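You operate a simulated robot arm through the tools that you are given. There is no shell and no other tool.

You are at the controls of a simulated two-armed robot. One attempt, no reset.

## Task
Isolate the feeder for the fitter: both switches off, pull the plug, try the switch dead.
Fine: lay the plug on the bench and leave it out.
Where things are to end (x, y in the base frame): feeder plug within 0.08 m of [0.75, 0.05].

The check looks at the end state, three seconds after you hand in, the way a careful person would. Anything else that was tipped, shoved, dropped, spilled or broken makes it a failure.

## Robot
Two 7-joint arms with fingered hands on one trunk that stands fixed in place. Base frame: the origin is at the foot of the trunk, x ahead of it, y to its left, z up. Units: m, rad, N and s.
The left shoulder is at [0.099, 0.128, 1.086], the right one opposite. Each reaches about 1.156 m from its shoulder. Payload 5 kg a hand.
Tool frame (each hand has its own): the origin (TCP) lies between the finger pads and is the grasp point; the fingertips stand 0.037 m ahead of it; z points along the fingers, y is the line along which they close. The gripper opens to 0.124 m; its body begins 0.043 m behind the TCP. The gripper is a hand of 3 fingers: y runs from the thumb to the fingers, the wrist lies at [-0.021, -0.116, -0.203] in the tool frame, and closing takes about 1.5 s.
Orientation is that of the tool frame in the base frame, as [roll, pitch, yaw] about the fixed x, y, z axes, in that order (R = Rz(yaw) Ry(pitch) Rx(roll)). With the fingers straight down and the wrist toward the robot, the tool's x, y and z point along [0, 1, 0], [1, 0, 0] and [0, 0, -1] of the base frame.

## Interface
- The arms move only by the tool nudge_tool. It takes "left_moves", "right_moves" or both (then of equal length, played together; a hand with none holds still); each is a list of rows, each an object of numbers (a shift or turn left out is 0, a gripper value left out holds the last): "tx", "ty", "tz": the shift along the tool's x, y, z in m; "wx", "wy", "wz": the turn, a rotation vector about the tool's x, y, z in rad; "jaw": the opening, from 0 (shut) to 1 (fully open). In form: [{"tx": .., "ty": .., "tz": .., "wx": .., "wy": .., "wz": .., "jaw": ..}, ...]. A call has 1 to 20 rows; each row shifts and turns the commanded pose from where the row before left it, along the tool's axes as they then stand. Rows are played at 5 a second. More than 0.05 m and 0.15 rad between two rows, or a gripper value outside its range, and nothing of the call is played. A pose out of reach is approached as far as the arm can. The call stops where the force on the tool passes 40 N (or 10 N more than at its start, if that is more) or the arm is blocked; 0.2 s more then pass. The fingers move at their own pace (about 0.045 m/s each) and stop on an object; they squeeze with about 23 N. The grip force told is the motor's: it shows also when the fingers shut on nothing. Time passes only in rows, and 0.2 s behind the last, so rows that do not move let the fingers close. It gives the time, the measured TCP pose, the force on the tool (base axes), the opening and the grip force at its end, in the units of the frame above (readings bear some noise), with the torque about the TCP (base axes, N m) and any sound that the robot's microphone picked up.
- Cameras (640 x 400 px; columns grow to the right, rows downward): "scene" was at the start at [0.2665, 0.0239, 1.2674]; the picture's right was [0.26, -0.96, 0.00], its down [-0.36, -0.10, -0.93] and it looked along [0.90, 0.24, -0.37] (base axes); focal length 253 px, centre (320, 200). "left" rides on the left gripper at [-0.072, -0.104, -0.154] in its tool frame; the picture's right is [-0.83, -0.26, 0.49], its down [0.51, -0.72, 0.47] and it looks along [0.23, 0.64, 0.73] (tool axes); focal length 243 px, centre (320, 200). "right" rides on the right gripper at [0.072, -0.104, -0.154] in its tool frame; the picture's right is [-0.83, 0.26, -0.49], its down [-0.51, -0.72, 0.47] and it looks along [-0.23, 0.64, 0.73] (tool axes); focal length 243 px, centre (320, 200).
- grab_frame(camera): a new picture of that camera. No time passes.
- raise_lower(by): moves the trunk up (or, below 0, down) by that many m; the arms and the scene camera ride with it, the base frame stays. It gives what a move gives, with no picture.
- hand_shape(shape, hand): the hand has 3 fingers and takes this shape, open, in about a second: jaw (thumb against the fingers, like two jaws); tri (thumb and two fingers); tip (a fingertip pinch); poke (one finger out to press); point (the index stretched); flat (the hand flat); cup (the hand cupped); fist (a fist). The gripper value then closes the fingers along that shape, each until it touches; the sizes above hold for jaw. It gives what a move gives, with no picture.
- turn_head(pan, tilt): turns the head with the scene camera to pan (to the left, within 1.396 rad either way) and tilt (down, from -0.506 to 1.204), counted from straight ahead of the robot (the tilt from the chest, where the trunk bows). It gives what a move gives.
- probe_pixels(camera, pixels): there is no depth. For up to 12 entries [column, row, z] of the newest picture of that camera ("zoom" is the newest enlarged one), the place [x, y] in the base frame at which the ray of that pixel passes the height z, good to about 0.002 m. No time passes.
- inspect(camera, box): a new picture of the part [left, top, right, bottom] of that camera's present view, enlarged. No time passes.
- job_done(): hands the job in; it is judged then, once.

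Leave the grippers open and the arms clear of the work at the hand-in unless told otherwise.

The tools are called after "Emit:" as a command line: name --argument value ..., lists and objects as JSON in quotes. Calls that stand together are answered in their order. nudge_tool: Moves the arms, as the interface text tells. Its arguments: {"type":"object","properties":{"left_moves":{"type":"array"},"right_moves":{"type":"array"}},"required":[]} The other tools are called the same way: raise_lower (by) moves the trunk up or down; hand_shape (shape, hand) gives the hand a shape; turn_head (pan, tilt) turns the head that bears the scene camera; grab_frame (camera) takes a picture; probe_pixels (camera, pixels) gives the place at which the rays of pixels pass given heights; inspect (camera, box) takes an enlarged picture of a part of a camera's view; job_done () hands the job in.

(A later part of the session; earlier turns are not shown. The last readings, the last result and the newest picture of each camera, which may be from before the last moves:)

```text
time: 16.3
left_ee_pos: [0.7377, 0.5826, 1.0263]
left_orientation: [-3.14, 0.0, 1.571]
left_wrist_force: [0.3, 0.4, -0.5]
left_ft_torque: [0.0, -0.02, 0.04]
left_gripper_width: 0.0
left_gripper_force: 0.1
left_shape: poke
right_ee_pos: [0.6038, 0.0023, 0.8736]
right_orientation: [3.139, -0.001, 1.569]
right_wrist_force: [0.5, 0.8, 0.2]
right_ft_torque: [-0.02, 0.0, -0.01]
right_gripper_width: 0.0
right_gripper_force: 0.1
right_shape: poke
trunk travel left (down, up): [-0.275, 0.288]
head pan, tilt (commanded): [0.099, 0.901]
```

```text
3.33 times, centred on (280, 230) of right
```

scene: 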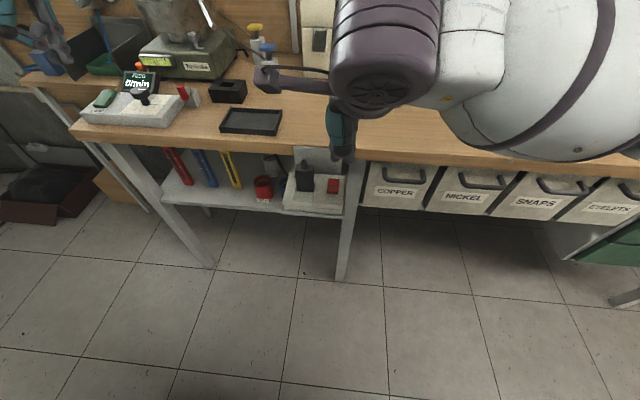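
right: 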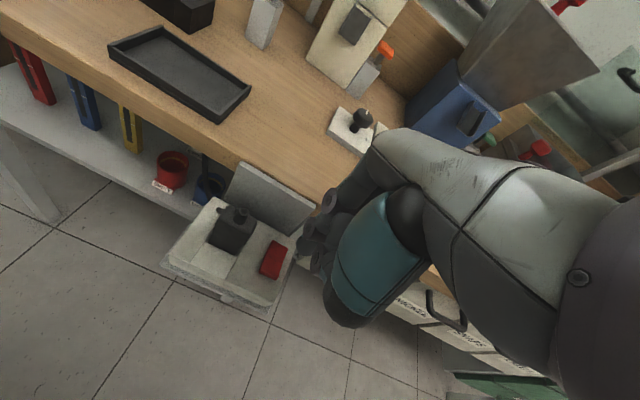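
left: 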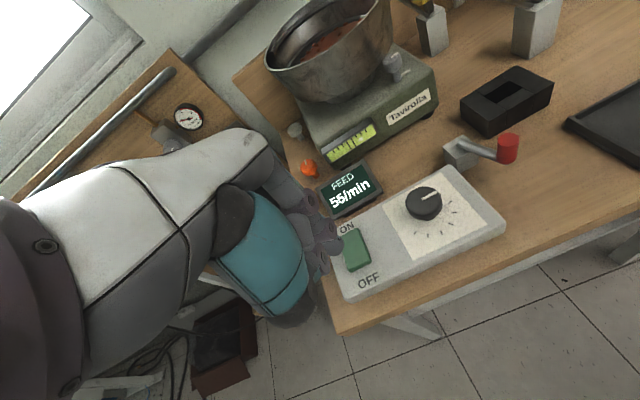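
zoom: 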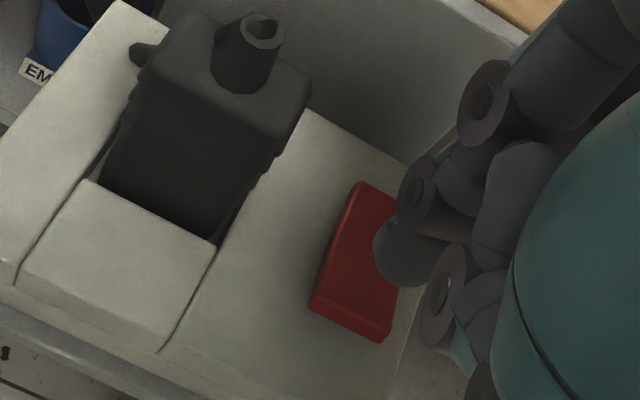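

The tip lies over the rocker, slightly closer to the pivot than I want. I'll shift back 4 mm and press slowly.

Emit:
nudge_tool --right_moves '[{"ty": -0.004, "tz": 0.005}, {"tz": 0.006}, {"tz": 0.005}, {"tz": 0.003}, {"tz": 0.002}, {"tz": 0.002}, {"tz": 0.002}]'

Emit:
inspect --camera "scene" --box '[275, 130, 375, 220]'

Emit:
inspect --camera "right" --box '[220, 170, 340, 290]'

Emit:
inspect --camera "scene" --box '[70, 50, 200, 140]'

```text
time: 17.9
left_ee_pos: [0.7378, 0.5829, 1.0273]
left_orientation: [3.141, -0.001, 1.57]
left_wrist_force: [0.5, 0.2, 0.7]
left_ft_torque: [0.01, 0.0, 0.01]
left_gripper_width: 0.0
left_gripper_force: 0.1
left_shape: poke
right_ee_pos: [0.6005, 0.0011, 0.8544]
right_orientation: [3.131, -0.005, 1.569]
right_wrist_force: [-3.9, -3.4, 18.4]
right_ft_torque: [0.05, 0.05, 0.0]
right_gripper_width: 0.0
right_gripper_force: 0.1
right_shape: poke
trunk travel left (down, up): [-0.275, 0.288]
head pan, tilt (commanded): [0.099, 0.901]
heard: click
stopped in row 7 (right hand): the force on the tool passed its limit at 44 N (the readings are from after the stop); the commanded pose is now the measured one
```

```text
4.44 times, centred on (325, 175) of scene
```

zoom: 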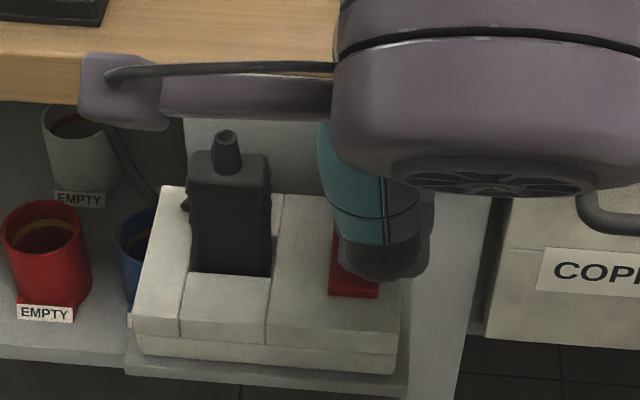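

```text
3.33 times, centred on (280, 230) of right
```

zoom: 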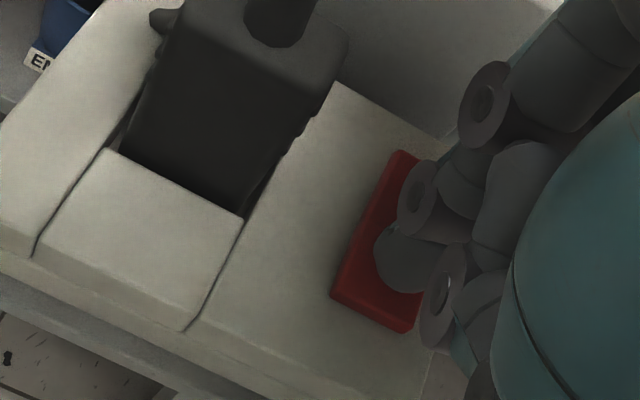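

```text
4.44 times, centred on (135, 95) of scene
```

zoom: 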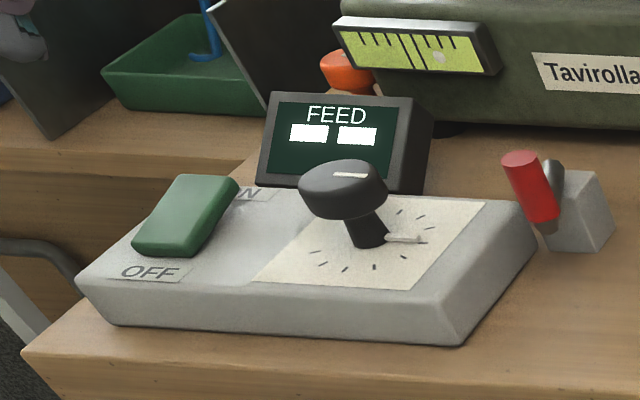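

A click was heard and the feeder display dropped to blank dashes, so the socket is off. I'll lift the right hand straight up and verify the red rocker stays.

Emit:
nudge_tool --right_moves '[{"tz": -0.01}, {"tz": -0.02}, {"tz": -0.03}, {"tz": -0.04}, {"tz": -0.04}, {}]'

Emit:
inspect --camera "scene" --box '[265, 120, 385, 220]'

Emit:
grab_frame --camera "right"

Emit:
inspect --camera "right" --box '[150, 160, 320, 310]'

```text
time: 19.2
left_ee_pos: [0.7389, 0.5823, 1.0262]
left_orientation: [3.141, 0.001, 1.57]
left_wrist_force: [0.3, 0.0, 0.7]
left_ft_torque: [-0.02, 0.03, 0.01]
left_gripper_width: 0.0002
left_gripper_force: 0.1
left_shape: poke
right_ee_pos: [0.6017, -0.0004, 0.9902]
right_orientation: [3.133, -0.003, 1.569]
right_wrist_force: [-0.4, 1.1, 0.0]
right_ft_torque: [0.0, 0.03, 0.02]
right_gripper_width: 0.0
right_gripper_force: 0.1
right_shape: poke
trunk travel left (down, up): [-0.275, 0.288]
head pan, tilt (commanded): [0.099, 0.901]
```

```text
4.00 times, centred on (325, 170) of scene
```

zoom: 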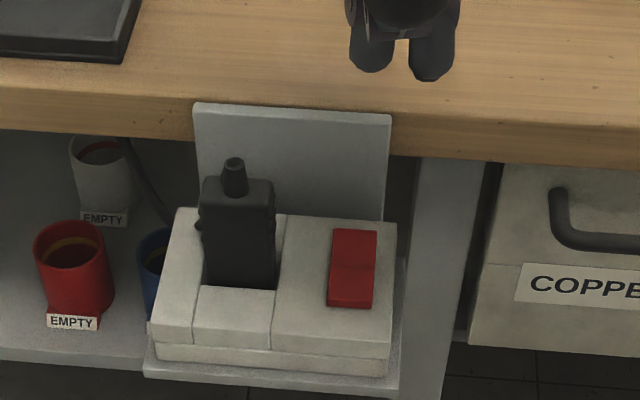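

```text
taken
```

right: 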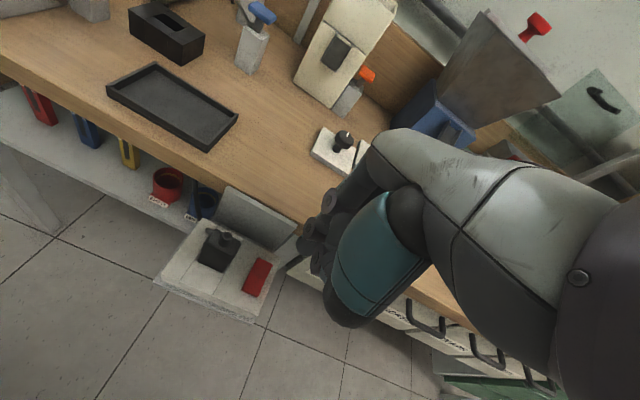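

```text
2.67 times, centred on (235, 235) of right
```

zoom: 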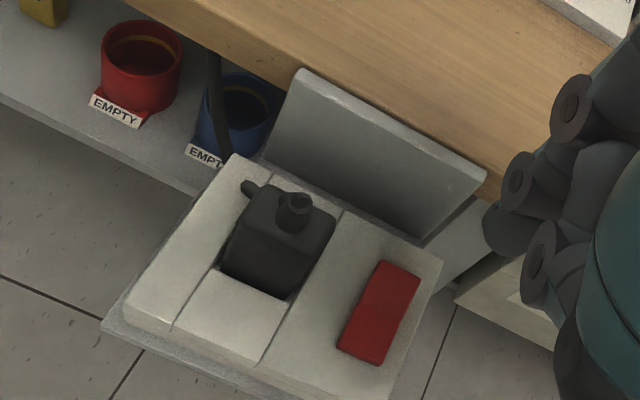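

The red rocker now sits with its near end in (OFF). Before gripping the plug I'll look closely at its body, the nub on its left side and the cable behind.

Emit:
inspect --camera "scene" --box '[270, 145, 330, 205]'

Emit:
inspect --camera "right" --box '[185, 170, 265, 250]'

Emit:
inspect --camera "scene" --box '[220, 120, 300, 220]'

```text
6.67 times, centred on (300, 175) of scene
```

zoom: 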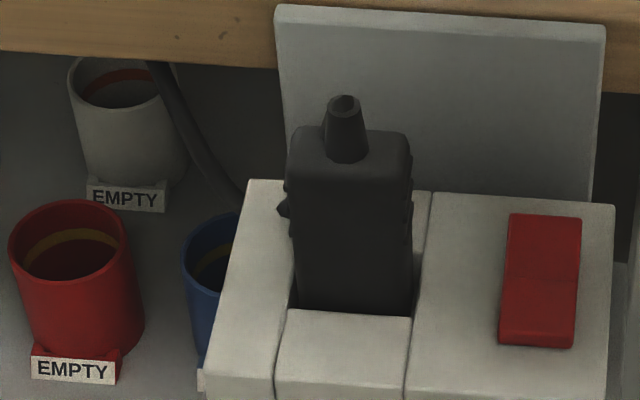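

```text
5.00 times, centred on (225, 210) of right
```

zoom: 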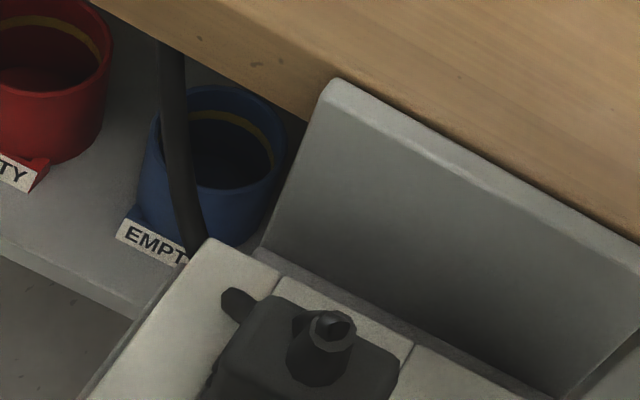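

```text
4.00 times, centred on (260, 170) of scene
```

zoom: 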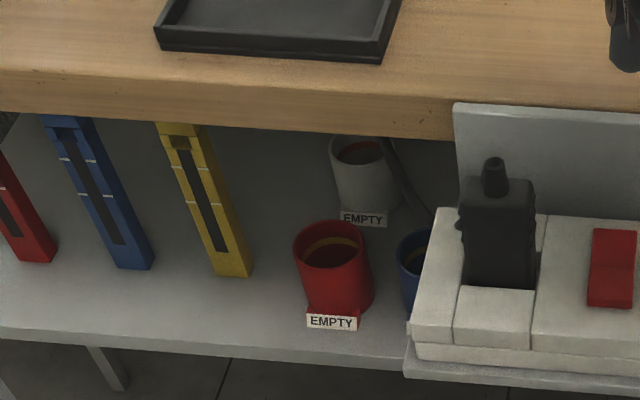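

The cable behind hangs to the socket box; the plug itself is a block with a stub on top and ridged sides. I'll probe the plug's top corners in both cameras to get its size and height.

Emit:
probe_pixels --camera "scene" --pixels '[[295.5, 171.2, 0.85], [295.5, 171.2, 0.87], [313.5, 171.9, 0.85], [313.5, 171.9, 0.87], [300.7, 164, 0.85], [300.7, 164, 0.87], [312, 164.8, 0.85], [312, 164.8, 0.87], [303.6, 160, 0.88], [303.6, 160, 0.9], [296.2, 191.2, 0.8], [313.8, 192.2, 0.8]]'

Emit:
probe_pixels --camera "right" --pixels '[[205, 243.2, 0.85], [205, 243.2, 0.87], [232, 255.6, 0.85], [232, 255.6, 0.87], [215.5, 229.4, 0.85], [215.5, 229.4, 0.87], [240.6, 239.9, 0.85], [240.6, 239.9, 0.87], [226.6, 235, 0.88], [226.6, 235, 0.9], [198, 265, 0.8], [224, 277, 0.8]]'

```text
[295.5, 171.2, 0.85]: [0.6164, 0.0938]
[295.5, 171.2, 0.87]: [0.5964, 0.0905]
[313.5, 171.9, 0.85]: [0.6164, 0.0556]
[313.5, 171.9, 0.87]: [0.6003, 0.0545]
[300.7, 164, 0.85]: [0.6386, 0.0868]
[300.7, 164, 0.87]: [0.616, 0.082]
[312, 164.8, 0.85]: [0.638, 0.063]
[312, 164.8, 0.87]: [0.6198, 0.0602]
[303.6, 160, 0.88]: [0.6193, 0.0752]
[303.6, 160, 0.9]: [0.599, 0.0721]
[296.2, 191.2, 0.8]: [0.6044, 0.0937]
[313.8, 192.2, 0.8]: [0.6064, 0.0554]
```

```text
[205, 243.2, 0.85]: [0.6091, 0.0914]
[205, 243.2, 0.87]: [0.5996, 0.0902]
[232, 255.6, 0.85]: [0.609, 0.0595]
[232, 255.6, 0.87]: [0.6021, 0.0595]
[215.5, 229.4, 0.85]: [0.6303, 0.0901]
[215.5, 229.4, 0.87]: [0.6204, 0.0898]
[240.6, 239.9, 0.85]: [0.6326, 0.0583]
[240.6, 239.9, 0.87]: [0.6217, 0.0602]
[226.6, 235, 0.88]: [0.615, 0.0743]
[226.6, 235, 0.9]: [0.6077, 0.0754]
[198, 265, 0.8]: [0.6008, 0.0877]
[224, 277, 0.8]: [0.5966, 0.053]
```

The plug body spans about x 0.602–0.622, y 0.056–0.091, top z≈0.866, with a stub to 0.888. To be able to lay it flat afterwards, I plan to grip it from the front with the hand nearly horizontal (closing along y), pull up, then turn the hand fingers-down. That needs room for the arm, so I'll open the right hand to jaw and raise the trunk 0.2 m first.

Emit:
hand_shape --shape "jaw" --hand "right"

Emit:
raise_lower --by 0.2

Emit:
grab_frame --camera "scene"

```text
time: 20.1
left_ee_pos: [0.7388, 0.5836, 1.0261]
left_orientation: [-3.141, 0.0, 1.57]
left_wrist_force: [-0.1, -1.2, -0.1]
left_ft_torque: [0.02, 0.0, -0.03]
left_gripper_width: 0.0002
left_gripper_force: 0.1
left_shape: poke
right_ee_pos: [0.6006, 0.0002, 0.9904]
right_orientation: [3.133, -0.004, 1.569]
right_wrist_force: [-0.4, -0.9, 0.2]
right_ft_torque: [0.01, 0.01, -0.02]
right_gripper_width: 0.1241
right_gripper_force: 0.0
right_shape: jaw
trunk travel left (down, up): [-0.275, 0.288]
head pan, tilt (commanded): [0.099, 0.901]
```

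```text
time: 22.3
left_ee_pos: [0.7389, 0.5827, 1.2255]
left_orientation: [-3.14, 0.0, 1.571]
left_wrist_force: [-0.1, -0.1, -0.4]
left_ft_torque: [0.0, -0.01, -0.02]
left_gripper_width: 0.0002
left_gripper_force: 0.2
left_shape: poke
right_ee_pos: [0.5996, 0.0004, 1.1913]
right_orientation: [3.135, -0.004, 1.57]
right_wrist_force: [0.5, 0.3, 0.1]
right_ft_torque: [-0.01, -0.01, 0.0]
right_gripper_width: 0.1237
right_gripper_force: 0.0
right_shape: jaw
trunk travel left (down, up): [-0.475, 0.088]
head pan, tilt (commanded): [0.099, 0.901]
```

```text
taken
```

scene: 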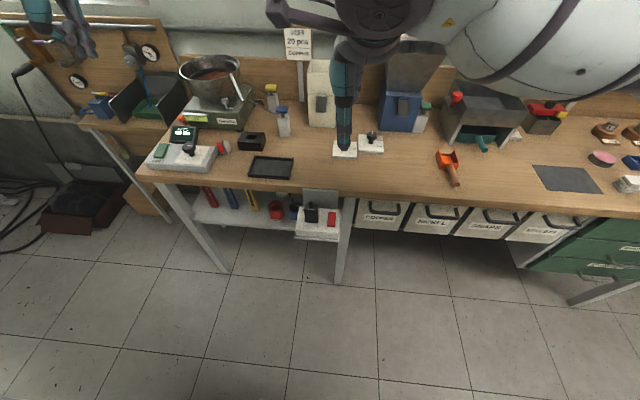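

Now I'll turn the right hand a quarter turn about the vertical (wz negative), so its closing axis lies along base y with the wrist to the right.

Emit:
nudge_tool --right_moves '[{"wz": -0.131}, {"wz": -0.131}, {"wz": -0.131}, {"wz": -0.131}, {"wz": -0.131}, {"wz": -0.131}, {"wz": -0.131}, {"wz": -0.131}, {"wz": -0.131}, {"wz": -0.131}, {"wz": -0.131}, {"wz": -0.13}, {}]'

Emit:
grab_frame --camera "scene"

```text
time: 25.1
left_ee_pos: [0.7389, 0.5808, 1.2269]
left_orientation: [-3.141, 0.001, 1.57]
left_wrist_force: [0.6, 0.2, -0.1]
left_ft_torque: [0.01, 0.01, 0.01]
left_gripper_width: 0.0
left_gripper_force: 0.1
left_shape: poke
right_ee_pos: [0.5985, 0.0012, 1.1926]
right_orientation: [3.134, 0.005, 2.75]
right_wrist_force: [0.1, 0.4, -0.8]
right_ft_torque: [0.0, -0.01, -0.03]
right_gripper_width: 0.1241
right_gripper_force: 0.0
right_shape: jaw
right hand out of reach, approached as far as the arm can: row 10, 11, 12
trunk travel left (down, up): [-0.475, 0.088]
head pan, tilt (commanded): [0.099, 0.901]
```

```text
taken
```

scene: 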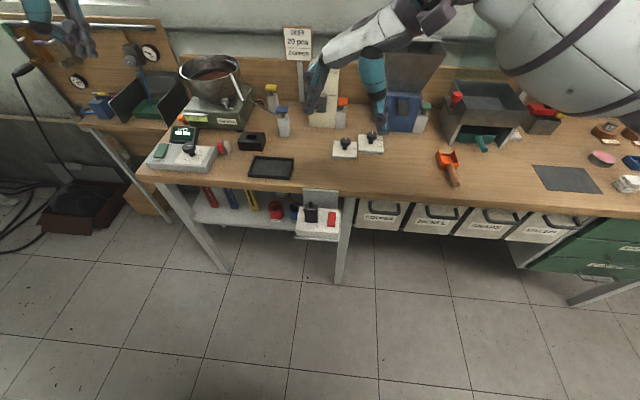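

The wrist stopped at yaw 2.75 in this fingers-down pose. Pitching the fingers forward should ease that wrist limit, so I'll try the pitch now.

Emit:
nudge_tool --right_moves '[{"wy": -0.131}, {"wy": -0.131}, {"wy": -0.131}, {"wy": -0.131}, {"wy": -0.131}, {"wy": -0.131}, {"wy": -0.131}, {"wy": -0.131}, {"wy": -0.131}, {"wy": -0.13}, {}]'

Emit:
grab_frame --camera "scene"

```text
time: 27.5
left_ee_pos: [0.7391, 0.5819, 1.2276]
left_orientation: [-3.141, -0.001, 1.572]
left_wrist_force: [0.5, -0.5, 0.6]
left_ft_torque: [0.07, 0.01, 0.03]
left_gripper_width: 0.0001
left_gripper_force: 0.1
left_shape: poke
right_ee_pos: [0.5962, 0.0099, 1.1926]
right_orientation: [3.11, 1.222, 2.736]
right_wrist_force: [0.3, -0.6, 0.0]
right_ft_torque: [0.0, 0.03, 0.02]
right_gripper_width: 0.124
right_gripper_force: 0.1
right_shape: jaw
right hand out of reach, approached as far as the arm can: row 10
trunk travel left (down, up): [-0.475, 0.088]
head pan, tilt (commanded): [0.099, 0.901]
```

```text
taken
```

scene: 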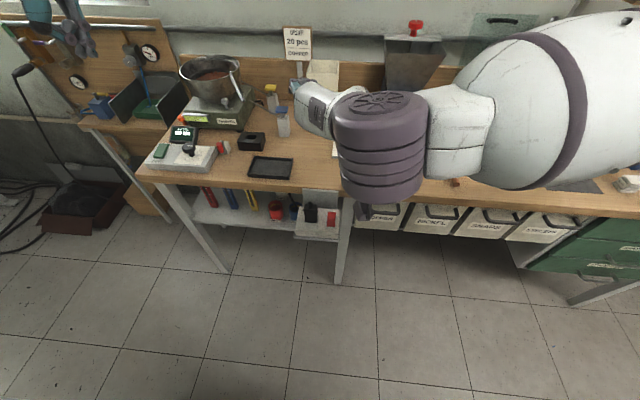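

The fingers now point forward, about 20° down, but 21° off to the right. I'll lower the hand to about z 0.95 in front of the socket, keeping clear at x≈0.52, and then correct the heading there.

Emit:
nudge_tool --right_moves '[{"tx": 0.0429, "ty": 0.0024, "tz": -0.0008}, {"tx": 0.0429, "ty": 0.0024, "tz": -0.0008}, {"tx": 0.0429, "ty": 0.0024, "tz": -0.0008}, {"tx": 0.0429, "ty": 0.0024, "tz": -0.0008}, {"tx": 0.0429, "ty": 0.0024, "tz": -0.0008}, {"tx": 0.0429, "ty": 0.0024, "tz": -0.0008}, {}]'

Emit:
grab_frame --camera "scene"

```text
time: 29.1
left_ee_pos: [0.7397, 0.5836, 1.2243]
left_orientation: [3.142, 0.001, 1.571]
left_wrist_force: [0.0, 1.2, -0.2]
left_ft_torque: [-0.01, 0.02, 0.03]
left_gripper_width: 0.0
left_gripper_force: 0.1
left_shape: poke
right_ee_pos: [0.5102, 0.0749, 0.9595]
right_orientation: [3.121, 1.224, 2.743]
right_wrist_force: [0.8, 0.1, -0.7]
right_ft_torque: [0.0, 0.0, -0.02]
right_gripper_width: 0.1242
right_gripper_force: 0.1
right_shape: jaw
right hand out of reach, approached as far as the arm can: row 5, 6
trunk travel left (down, up): [-0.475, 0.088]
head pan, tilt (commanded): [0.099, 0.901]
```

```text
taken
```

scene: 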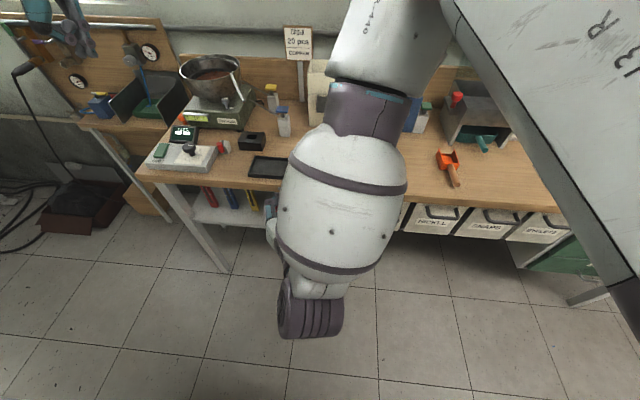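

In this forward-pointing pose the arm folds up and reaches its limit before getting low enough, so I'll drop that plan. I'll bring the fingers back to pointing down here in the clear, then try the quarter-turned grasp right above the plug instead.

Emit:
nudge_tool --right_moves '[{"wy": 0.1224}, {"wy": 0.1224}, {"wy": 0.1224}, {"wy": 0.1224}, {"wy": 0.1224}, {"wy": 0.1224}, {"wy": 0.1224}, {"wy": 0.1224}, {"wy": 0.1224}, {"wy": 0.1224}, {}]'

Emit:
grab_frame --camera "scene"

```text
time: 31.5
left_ee_pos: [0.7376, 0.5819, 1.2264]
left_orientation: [-3.141, 0.001, 1.57]
left_wrist_force: [0.1, 0.1, 0.4]
left_ft_torque: [-0.04, 0.04, -0.01]
left_gripper_width: 0.0001
left_gripper_force: 0.1
left_shape: poke
right_ee_pos: [0.4998, 0.0942, 0.9669]
right_orientation: [3.13, 0.0, 2.765]
right_wrist_force: [-0.8, 0.4, -0.1]
right_ft_torque: [-0.04, 0.04, -0.02]
right_gripper_width: 0.124
right_gripper_force: 0.0
right_shape: jaw
right hand out of reach, approached as far as the arm can: row 3
trunk travel left (down, up): [-0.475, 0.088]
head pan, tilt (commanded): [0.099, 0.901]
```

```text
taken
```

scene: 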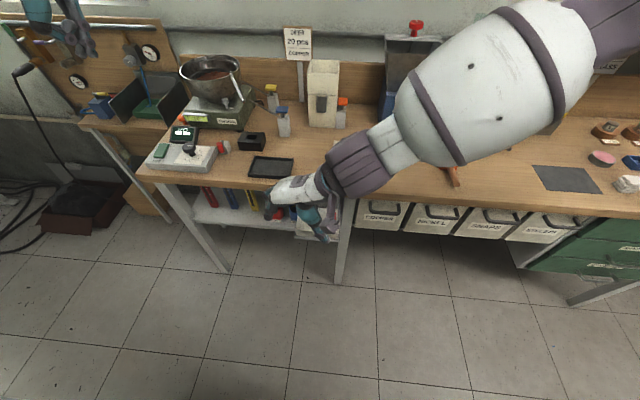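

The forearm now comes from the right, which suits this heading. I'll try to complete the quarter turn here (about 0.38 rad more).

Emit:
nudge_tool --right_moves '[{"wz": -0.125}, {"wz": -0.125}, {"wz": -0.125}, {}]'

Emit:
grab_frame --camera "scene"

```text
time: 32.5
left_ee_pos: [0.739, 0.5811, 1.2264]
left_orientation: [-3.141, 0.0, 1.571]
left_wrist_force: [0.1, 0.2, 0.3]
left_ft_torque: [0.04, 0.01, -0.02]
left_gripper_width: 0.0
left_gripper_force: 0.0
left_shape: poke
right_ee_pos: [0.4994, 0.0926, 0.9671]
right_orientation: [3.13, 0.004, 3.141]
right_wrist_force: [-0.2, -0.6, -0.2]
right_ft_torque: [0.0, 0.01, 0.05]
right_gripper_width: 0.124
right_gripper_force: 0.1
right_shape: jaw
trunk travel left (down, up): [-0.475, 0.088]
head pan, tilt (commanded): [0.099, 0.901]
```

```text
taken
```

scene: 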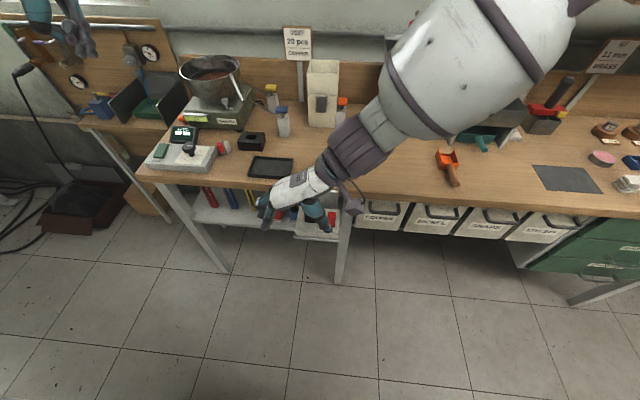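

The hand is now exactly quarter-turned, fingers down: tool x = −x, tool y = +y. I'll slide at this height until it's over the plug (TCP to about x 0.60, y 0.075), keeping fingertips at 0.93, well above the plug's stub at 0.888.

Emit:
nudge_tool --right_moves '[{"tx": -0.025, "ty": -0.004}, {"tx": -0.025, "ty": -0.005}, {"tx": -0.025, "ty": -0.005}, {"tx": -0.025, "ty": -0.004}, {}]'

Emit:
grab_frame --camera "scene"

Emit:
grab_frame --camera "right"

```text
time: 33.7
left_ee_pos: [0.7379, 0.5818, 1.2269]
left_orientation: [-3.141, 0.0, 1.572]
left_wrist_force: [-0.8, 0.5, 0.0]
left_ft_torque: [-0.01, 0.0, 0.0]
left_gripper_width: 0.0002
left_gripper_force: 0.0
left_shape: poke
right_ee_pos: [0.5963, 0.0835, 0.9679]
right_orientation: [3.123, 0.007, 3.137]
right_wrist_force: [0.2, -0.5, -0.7]
right_ft_torque: [-0.02, -0.04, 0.02]
right_gripper_width: 0.1239
right_gripper_force: 0.0
right_shape: jaw
right hand out of reach, approached as far as the arm can: row 4
trunk travel left (down, up): [-0.475, 0.088]
head pan, tilt (commanded): [0.099, 0.901]
```

```text
taken
```

scene: 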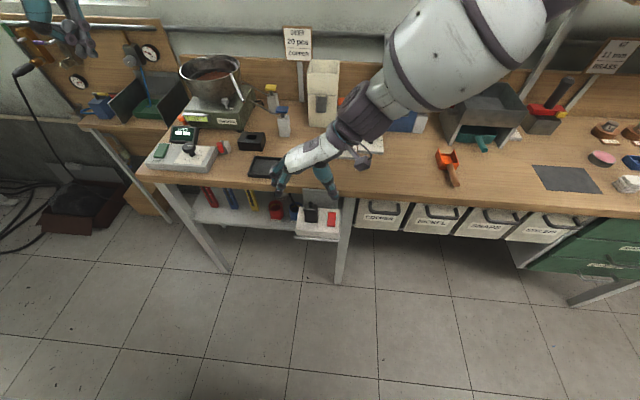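

```text
taken
```

right: 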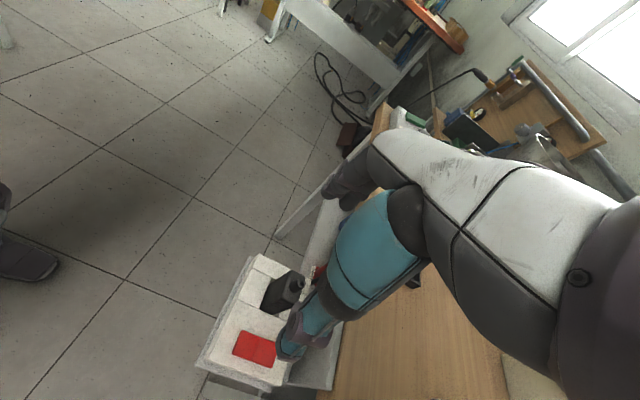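

It stopped at (0.596, 0.0835), near a wrist limit. I'll ease the heading back by 0.08 rad, which the independent fingers can absorb, and move the last bit to (0.612, 0.0735) at the same height.

Emit:
nudge_tool --right_moves '[{"wz": 0.08}, {"tx": -0.008, "ty": -0.005}, {"tx": -0.008, "ty": -0.005}, {}]'

Emit:
inspect --camera "right" --box '[180, 230, 350, 400]'

Emit:
inspect --camera "scene" --box '[250, 130, 370, 250]'

```text
time: 34.7
left_ee_pos: [0.7383, 0.5829, 1.2255]
left_orientation: [3.141, 0.0, 1.571]
left_wrist_force: [0.3, -0.3, -0.8]
left_ft_torque: [0.01, 0.01, 0.02]
left_gripper_width: 0.0001
left_gripper_force: 0.0
left_shape: poke
right_ee_pos: [0.6098, 0.0806, 0.9721]
right_orientation: [3.125, 0.005, 3.056]
right_wrist_force: [0.0, -0.6, -0.3]
right_ft_torque: [0.0, -0.01, -0.02]
right_gripper_width: 0.1239
right_gripper_force: 0.1
right_shape: jaw
right hand out of reach, approached as far as the arm can: row 3
trunk travel left (down, up): [-0.475, 0.088]
head pan, tilt (commanded): [0.099, 0.901]
```

```text
2.35 times, centred on (265, 315) of right
```

zoom: 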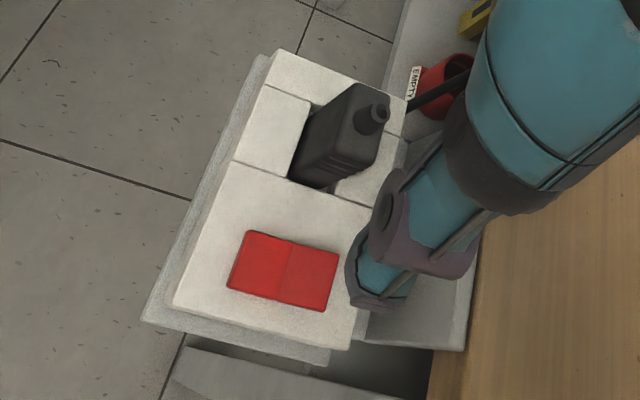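

```text
3.33 times, centred on (310, 190) of scene
```

zoom: 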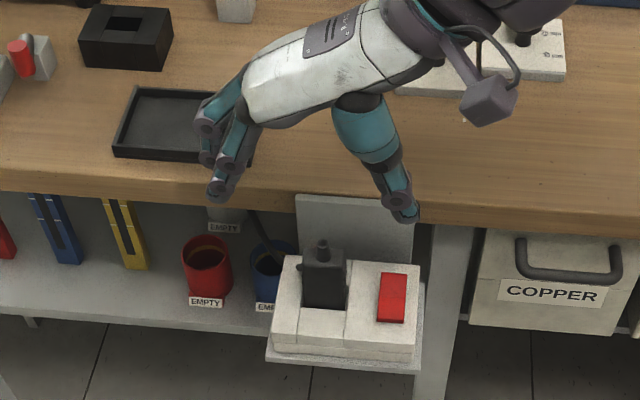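

The view confirms the thumb is on the rocker side and the two fingers on the far-left side, with the plug between and below. I'll ease the heading another 0.06 rad and centre on the plug in y.

Emit:
nudge_tool --right_moves '[{"wz": 0.06}, {"tx": -0.002, "ty": -0.004}, {"tx": 0.0, "ty": -0.004}, {}]'

```text
time: 35.7
left_ee_pos: [0.739, 0.5825, 1.2255]
left_orientation: [-3.141, 0.001, 1.571]
left_wrist_force: [-0.4, -0.2, -0.3]
left_ft_torque: [-0.01, 0.04, -0.01]
left_gripper_width: 0.0
left_gripper_force: 0.0
left_shape: poke
right_ee_pos: [0.6092, 0.0787, 0.9729]
right_orientation: [3.12, 0.003, 2.999]
right_wrist_force: [-0.9, 0.5, -0.7]
right_ft_torque: [-0.01, 0.01, 0.02]
right_gripper_width: 0.124
right_gripper_force: 0.0
right_shape: jaw
right hand out of reach, approached as far as the arm can: row 3
trunk travel left (down, up): [-0.475, 0.088]
head pan, tilt (commanded): [0.099, 0.901]
```

The limit eases as the hand gets lower relative to the shoulder. I'll lower with the arm to about z 0.93 (fingertips still above the stub) and try to centre again.

Emit:
nudge_tool --right_moves '[{"tz": 0.02}, {"tz": 0.02}, {"ty": -0.003, "tx": -0.001}, {"ty": -0.003, "tx": -0.001}, {}]'

Emit:
inspect --camera "right" --box '[180, 230, 350, 400]'

Emit:
inspect --camera "scene" --box '[250, 150, 370, 250]'

```text
time: 36.9
left_ee_pos: [0.7389, 0.5824, 1.2266]
left_orientation: [3.141, 0.0, 1.571]
left_wrist_force: [0.2, 0.3, -0.4]
left_ft_torque: [0.0, -0.01, -0.01]
left_gripper_width: 0.0
left_gripper_force: 0.1
left_shape: poke
right_ee_pos: [0.6095, 0.0729, 0.933]
right_orientation: [3.128, 0.003, 2.999]
right_wrist_force: [-0.4, 0.6, -0.1]
right_ft_torque: [0.0, -0.03, -0.02]
right_gripper_width: 0.1244
right_gripper_force: 0.0
right_shape: jaw
trunk travel left (down, up): [-0.475, 0.088]
head pan, tilt (commanded): [0.099, 0.901]
```

```text
2.35 times, centred on (265, 315) of right
```

zoom: 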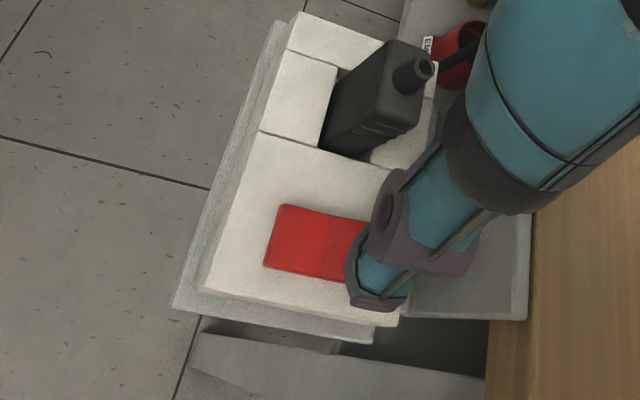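

```text
4.00 times, centred on (310, 200) of scene
```

zoom: 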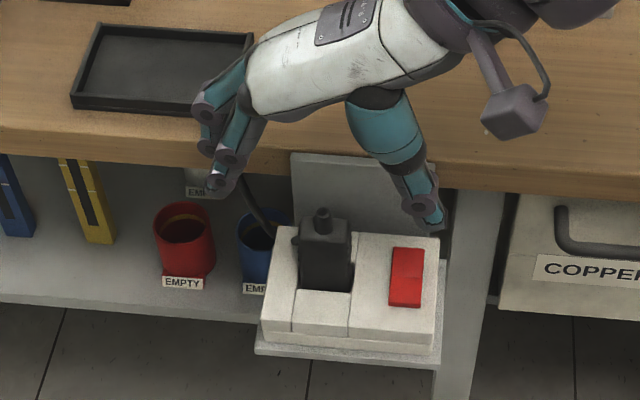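

No limit message now, and the TCP is centred at (0.6095, 0.0729). I'll turn back 0.1 rad toward square, shift 3 mm forward, and narrow the jaw to about 0.07 m before descending.

Emit:
nudge_tool --right_moves '[{"wz": -0.05, "jaw": 0.55}, {"wz": -0.05}, {"tx": -0.003}, {}, {}, {}]'

Emit:
inspect --camera "right" --box '[200, 220, 350, 370]'

Emit:
inspect --camera "scene" --box '[270, 170, 350, 240]'

```text
time: 38.3
left_ee_pos: [0.7382, 0.5818, 1.2267]
left_orientation: [-3.141, 0.001, 1.569]
left_wrist_force: [-0.1, 0.7, -0.3]
left_ft_torque: [0.02, 0.0, 0.02]
left_gripper_width: 0.0
left_gripper_force: 0.1
left_shape: poke
right_ee_pos: [0.6066, 0.0843, 0.9402]
right_orientation: [3.128, 0.006, 3.098]
right_wrist_force: [-0.8, -0.1, 0.5]
right_ft_torque: [-0.01, -0.02, -0.03]
right_gripper_width: 0.0689
right_gripper_force: 0.1
right_shape: jaw
right hand out of reach, approached as far as the arm can: row 1, 2
trunk travel left (down, up): [-0.475, 0.088]
head pan, tilt (commanded): [0.099, 0.901]
```

```text
2.67 times, centred on (275, 295) of right
```

zoom: 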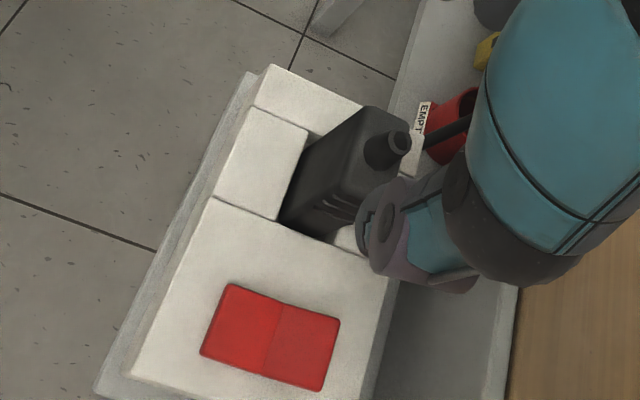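

```text
5.71 times, centred on (310, 205) of scene
```

zoom: 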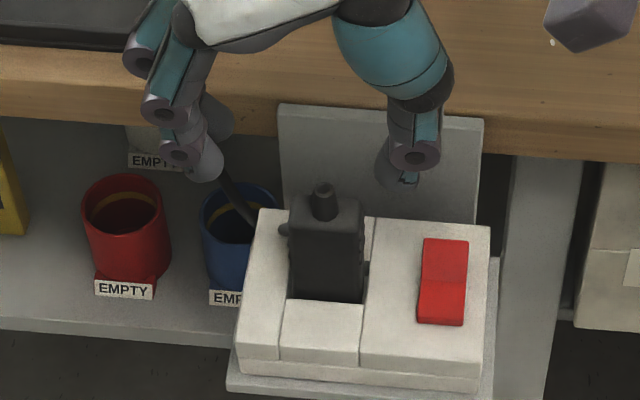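

Yaw 3.1 pushes the arm off position, so I'll go back to about 3.0 and re-centre over the plug; 8° of misalignment is acceptable because each finger stops on its own.

Emit:
nudge_tool --right_moves '[{"wz": 0.05, "ty": -0.003}, {"wz": 0.04, "ty": -0.004}, {"ty": -0.004, "tx": -0.003, "tz": 0.006}, {}]'

Emit:
inspect --camera "right" --box '[200, 220, 350, 370]'

Emit:
inspect --camera "scene" --box '[270, 170, 350, 240]'

```text
time: 39.3
left_ee_pos: [0.7386, 0.5819, 1.2257]
left_orientation: [-3.141, 0.001, 1.569]
left_wrist_force: [0.3, 0.3, -0.8]
left_ft_torque: [0.0, 0.02, 0.03]
left_gripper_width: 0.0
left_gripper_force: 0.1
left_shape: poke
right_ee_pos: [0.6101, 0.0749, 0.9343]
right_orientation: [3.128, 0.006, 3.009]
right_wrist_force: [-0.5, 0.2, 0.4]
right_ft_torque: [-0.01, 0.02, 0.03]
right_gripper_width: 0.0685
right_gripper_force: 0.0
right_shape: jaw
trunk travel left (down, up): [-0.475, 0.088]
head pan, tilt (commanded): [0.099, 0.901]
```

```text
2.67 times, centred on (275, 295) of right
```

zoom: 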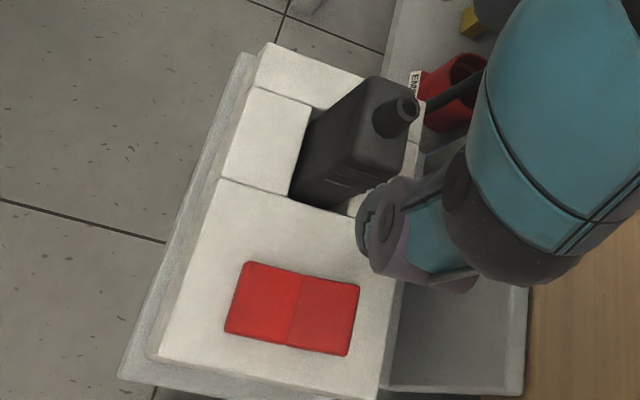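

```text
5.71 times, centred on (310, 205) of scene
```

zoom: 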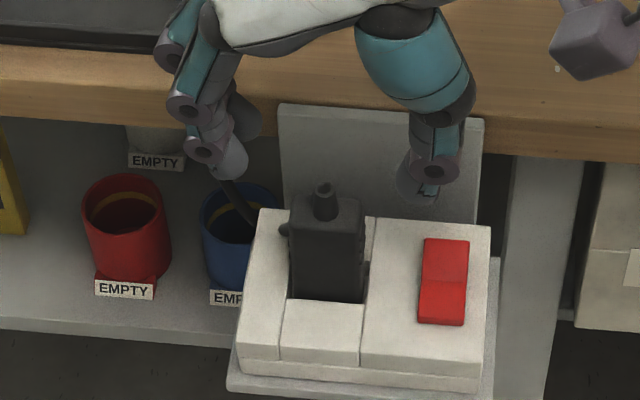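

I'll probe the thumb tip, finger tips and plug top in this view to confirm centring before going down.

Emit:
probe_pixels --camera "scene" --pixels '[[327.5, 203.5, 0.9], [294.2, 199, 0.9], [297.5, 191, 0.9], [310.9, 203, 0.888], [305.2, 209.5, 0.866], [317.5, 210.5, 0.866], [306.5, 204.5, 0.866], [317, 205.5, 0.866], [303.8, 210.5, 0.85]]'

Emit:
probe_pixels --camera "right" --pixels '[[304, 258, 0.888], [276.5, 275, 0.866], [291, 281, 0.866], [308, 261, 0.866]]'

```text
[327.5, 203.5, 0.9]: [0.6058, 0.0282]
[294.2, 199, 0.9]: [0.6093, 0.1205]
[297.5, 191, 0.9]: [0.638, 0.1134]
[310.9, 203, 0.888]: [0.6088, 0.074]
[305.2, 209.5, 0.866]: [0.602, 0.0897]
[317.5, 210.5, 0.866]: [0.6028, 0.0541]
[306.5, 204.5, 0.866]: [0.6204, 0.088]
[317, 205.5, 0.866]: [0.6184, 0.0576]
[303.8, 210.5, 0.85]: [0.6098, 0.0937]
```

```text
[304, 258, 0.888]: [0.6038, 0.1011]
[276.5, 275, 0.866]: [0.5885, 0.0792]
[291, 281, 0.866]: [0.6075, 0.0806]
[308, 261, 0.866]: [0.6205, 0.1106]
```

The plug top centre is (0.611, 0.072) and the TCP is at (0.610, 0.075), with the thumb at y≈0.03 and the fingers at y≈0.115 — well centred. I'll descend 6.4 cm to TCP z≈0.870, keeping the fingertips at ≈0.833, above the red rocker.

Emit:
nudge_tool --right_moves '[{"tz": 0.016}, {"tz": 0.016}, {"tz": 0.016}, {"tz": 0.016}, {}]'

Emit:
inspect --camera "right" --box '[200, 220, 350, 370]'

Emit:
inspect --camera "scene" --box '[270, 170, 350, 240]'

```text
time: 40.5
left_ee_pos: [0.7374, 0.5819, 1.2259]
left_orientation: [-3.141, 0.0, 1.571]
left_wrist_force: [0.2, -1.0, 0.5]
left_ft_torque: [0.0, -0.02, 0.02]
left_gripper_width: 0.0002
left_gripper_force: 0.1
left_shape: poke
right_ee_pos: [0.6109, 0.0756, 0.8697]
right_orientation: [3.132, 0.003, 3.008]
right_wrist_force: [-0.8, 0.1, 0.0]
right_ft_torque: [0.0, -0.05, 0.01]
right_gripper_width: 0.0686
right_gripper_force: 0.0
right_shape: jaw
trunk travel left (down, up): [-0.475, 0.088]
head pan, tilt (commanded): [0.099, 0.901]
```

```text
2.67 times, centred on (275, 295) of right
```

zoom: 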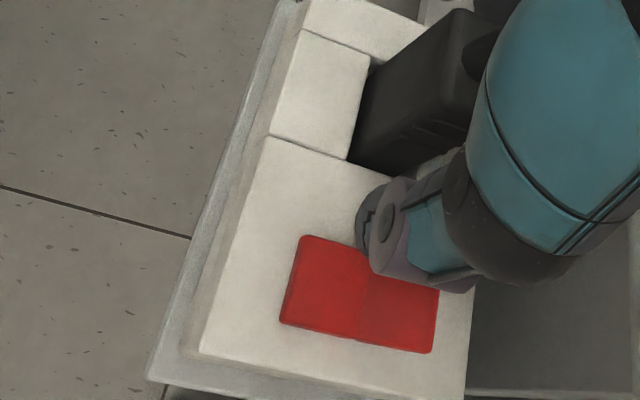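

```text
5.71 times, centred on (310, 205) of scene
```

zoom: 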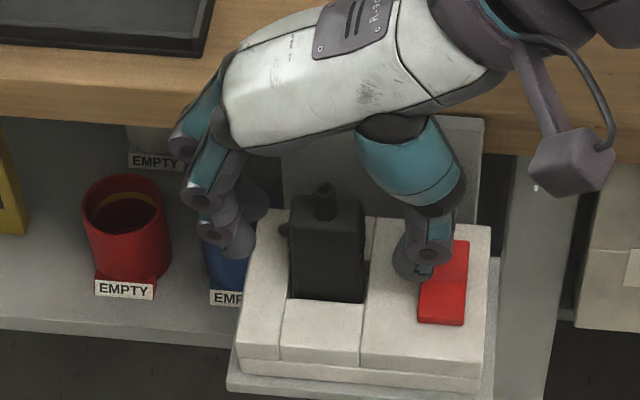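

The hand straddles the plug cleanly with no contact force. I'll narrow to about 0.055 m and go 9 mm lower so the pads overlap more of the plug body.

Emit:
nudge_tool --right_moves '[{"jaw": 0.45}, {}, {}, {"tz": 0.005}, {"tz": 0.004}, {}]'

Emit:
inspect --camera "scene" --box '[270, 170, 350, 240]'

Emit:
inspect --camera "right" --box '[200, 220, 350, 370]'

```text
time: 41.9
left_ee_pos: [0.738, 0.582, 1.2266]
left_orientation: [-3.141, 0.002, 1.57]
left_wrist_force: [0.3, -0.4, -0.3]
left_ft_torque: [0.01, 0.01, 0.0]
left_gripper_width: 0.0001
left_gripper_force: 0.1
left_shape: poke
right_ee_pos: [0.6098, 0.0738, 0.8615]
right_orientation: [3.131, 0.004, 3.009]
right_wrist_force: [0.8, 0.9, -0.3]
right_ft_torque: [-0.01, -0.05, 0.0]
right_gripper_width: 0.0564
right_gripper_force: 0.2
right_shape: jaw
trunk travel left (down, up): [-0.475, 0.088]
head pan, tilt (commanded): [0.099, 0.901]
```

```text
5.71 times, centred on (310, 205) of scene
```

zoom: 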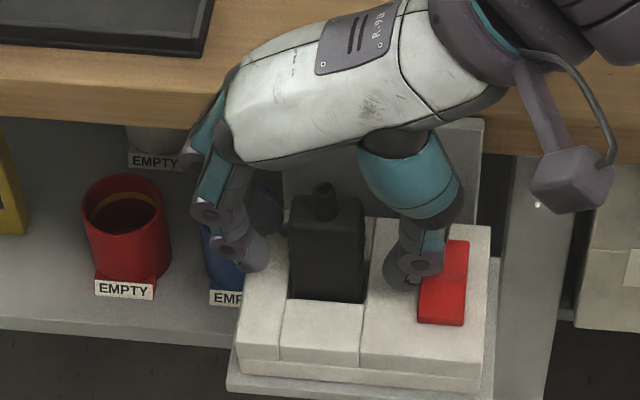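

```text
2.67 times, centred on (275, 295) of right
```

zoom: 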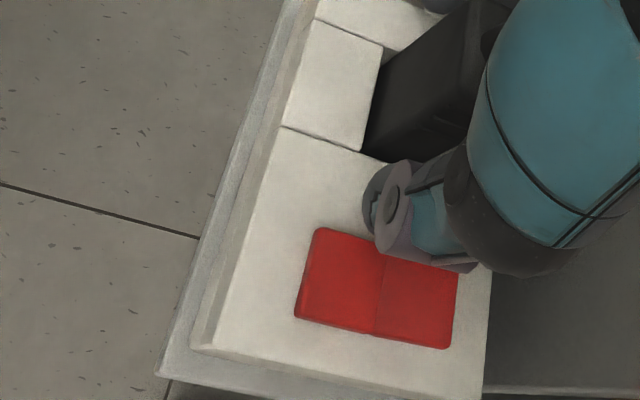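

Everything is clear: the thumb is between plug and rocker, above the rocker. Now I'll close on the plug and let the fingers settle.

Emit:
nudge_tool --right_moves '[{"jaw": 0.0}, {}, {}, {}, {}, {}, {}]'

Emit:
inspect --camera "scene" --box '[270, 170, 350, 240]'

Emit:
inspect --camera "right" --box '[200, 220, 350, 370]'

```text
time: 43.5
left_ee_pos: [0.7384, 0.5814, 1.2262]
left_orientation: [-3.142, 0.001, 1.571]
left_wrist_force: [-0.6, 0.4, -0.1]
left_ft_torque: [-0.04, 0.01, -0.01]
left_gripper_width: 0.0
left_gripper_force: 0.1
left_shape: poke
right_ee_pos: [0.61, 0.0736, 0.8611]
right_orientation: [3.134, 0.001, 3.009]
right_wrist_force: [0.5, -0.6, -0.7]
right_ft_torque: [-0.01, -0.01, -0.01]
right_gripper_width: 0.0308
right_gripper_force: 22.9
right_shape: jaw
trunk travel left (down, up): [-0.475, 0.088]
head pan, tilt (commanded): [0.099, 0.901]
```

```text
5.71 times, centred on (310, 205) of scene
```

zoom: 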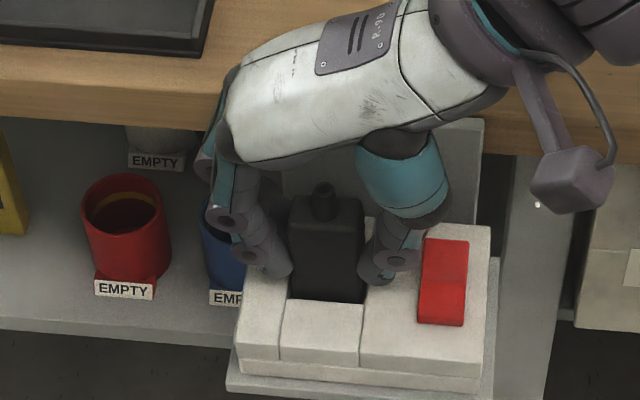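

```text
2.67 times, centred on (275, 295) of right
```

zoom: 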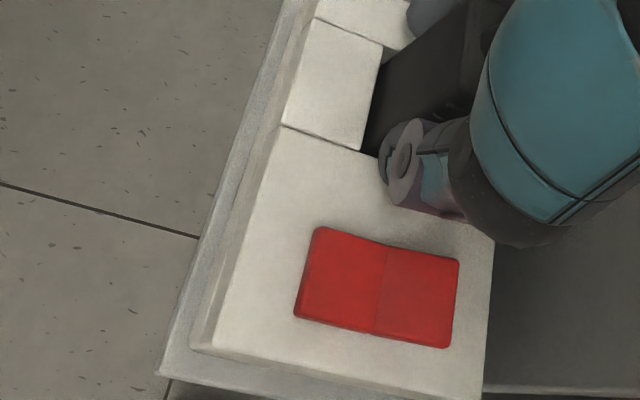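

Gripped: width 0.031 m at 22.9 N. Now I'll pull straight up gently in small steps and watch the force.

Emit:
nudge_tool --right_moves '[{"tz": -0.003}, {"tz": -0.003}, {"tz": -0.003}, {"tz": -0.003}, {"tz": -0.003}, {"tz": -0.003}, {"tz": -0.003}, {"tz": -0.003}]'

Emit:
inspect --camera "scene" --box '[270, 170, 350, 240]'

```text
time: 45.3
left_ee_pos: [0.7384, 0.5811, 1.2262]
left_orientation: [3.14, -0.001, 1.572]
left_wrist_force: [0.4, 0.2, -0.3]
left_ft_torque: [0.03, -0.03, -0.01]
left_gripper_width: 0.0
left_gripper_force: 0.0
left_shape: poke
right_ee_pos: [0.6113, 0.0736, 0.8869]
right_orientation: [3.132, 0.004, 3.009]
right_wrist_force: [0.4, 0.4, -0.7]
right_ft_torque: [0.0, 0.0, 0.02]
right_gripper_width: 0.0305
right_gripper_force: 22.9
right_shape: jaw
trunk travel left (down, up): [-0.475, 0.088]
head pan, tilt (commanded): [0.099, 0.901]
```

```text
5.71 times, centred on (310, 205) of scene
```

zoom: 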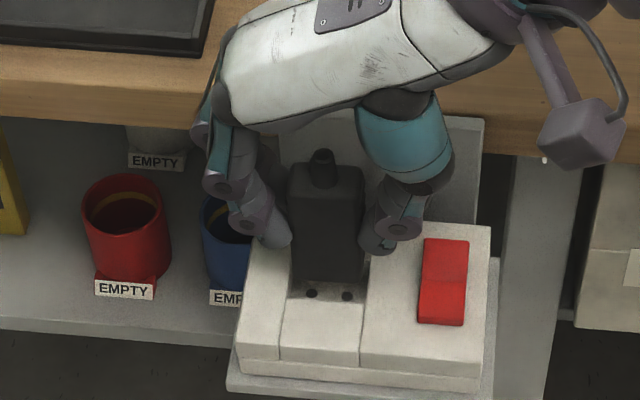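

The plug came up with the hand and the socket holes are visible at (312,293) and (347,297) in the zoom. I'll lift it clear using the trunk (0.085 m), which keeps the arm posture unchanged.

Emit:
raise_lower --by 0.085

Emit:
grab_frame --camera "scene"

Emit:
inspect --camera "scene" --box '[260, 170, 380, 270]'

Emit:
grab_frame --camera "left"

```text
time: 46.5
left_ee_pos: [0.7372, 0.5833, 1.3098]
left_orientation: [-3.138, 0.0, 1.572]
left_wrist_force: [0.7, 0.2, -0.8]
left_ft_torque: [0.0, -0.02, -0.03]
left_gripper_width: 0.0
left_gripper_force: 0.1
left_shape: poke
right_ee_pos: [0.617, 0.0747, 0.9993]
right_orientation: [3.116, 0.055, 3.008]
right_wrist_force: [-1.0, 0.2, -1.3]
right_ft_torque: [-0.02, -0.03, -0.03]
right_gripper_width: 0.0307
right_gripper_force: 22.9
right_shape: jaw
trunk travel left (down, up): [-0.56, 0.003]
head pan, tilt (commanded): [0.099, 0.901]
```

```text
taken
```

scene: 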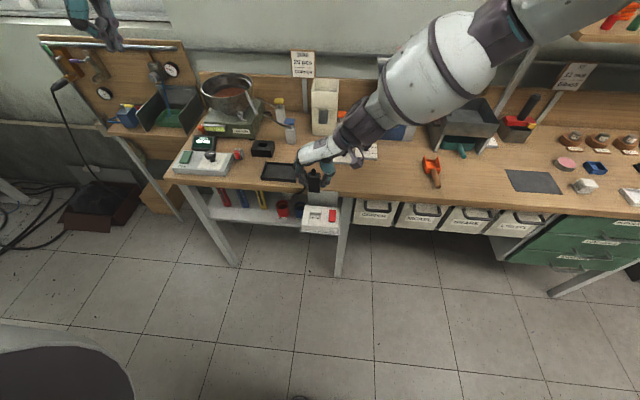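

```text
4.00 times, centred on (320, 220) of scene
```

zoom: 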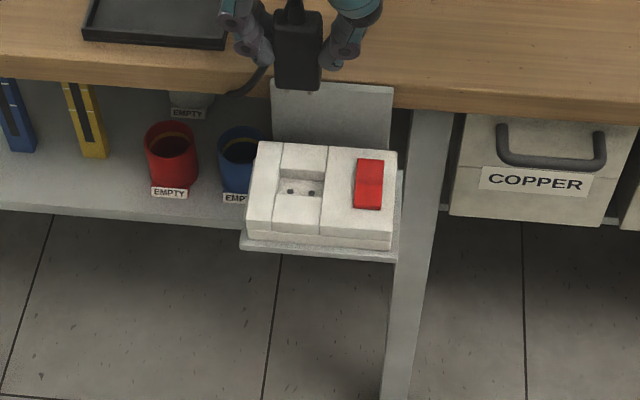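

```text
taken
```

left: 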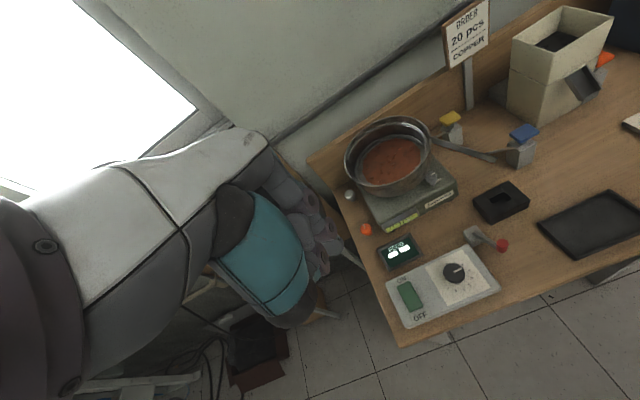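

The plug is clear of the socket, with a cable trailing from its side nub back under the bench. The pose reads slightly higher than expected, so I'll let it settle one moment and re-read, and zoom in on the plug.

Emit:
nudge_tool --right_moves '[{}, {}]'

Emit:
inspect --camera "scene" --box '[280, 150, 350, 210]'

Emit:
grab_frame --camera "right"

```text
time: 47.1
left_ee_pos: [0.7381, 0.583, 1.3118]
left_orientation: [3.14, -0.002, 1.572]
left_wrist_force: [-0.1, 0.2, 0.3]
left_ft_torque: [0.02, -0.05, 0.0]
left_gripper_width: 0.0
left_gripper_force: 0.1
left_shape: poke
right_ee_pos: [0.6186, 0.074, 1.0013]
right_orientation: [3.113, 0.057, 3.008]
right_wrist_force: [0.4, 0.2, -0.3]
right_ft_torque: [-0.01, 0.01, -0.02]
right_gripper_width: 0.0303
right_gripper_force: 22.6
right_shape: jaw
trunk travel left (down, up): [-0.56, 0.003]
head pan, tilt (commanded): [0.099, 0.901]
```

```text
6.67 times, centred on (315, 180) of scene
```

zoom: 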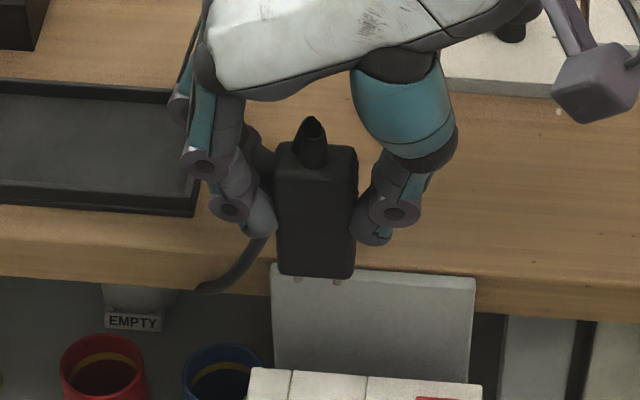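

```text
taken
```

right: 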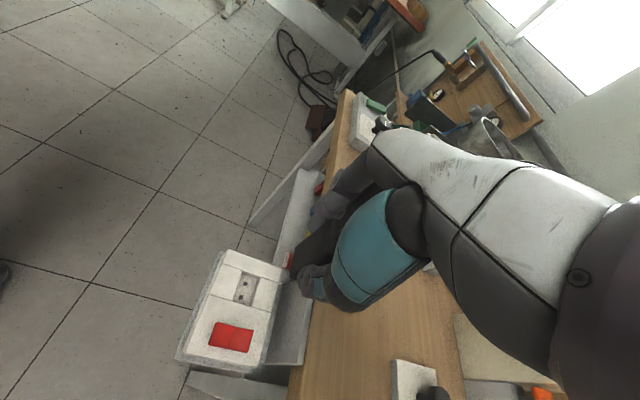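

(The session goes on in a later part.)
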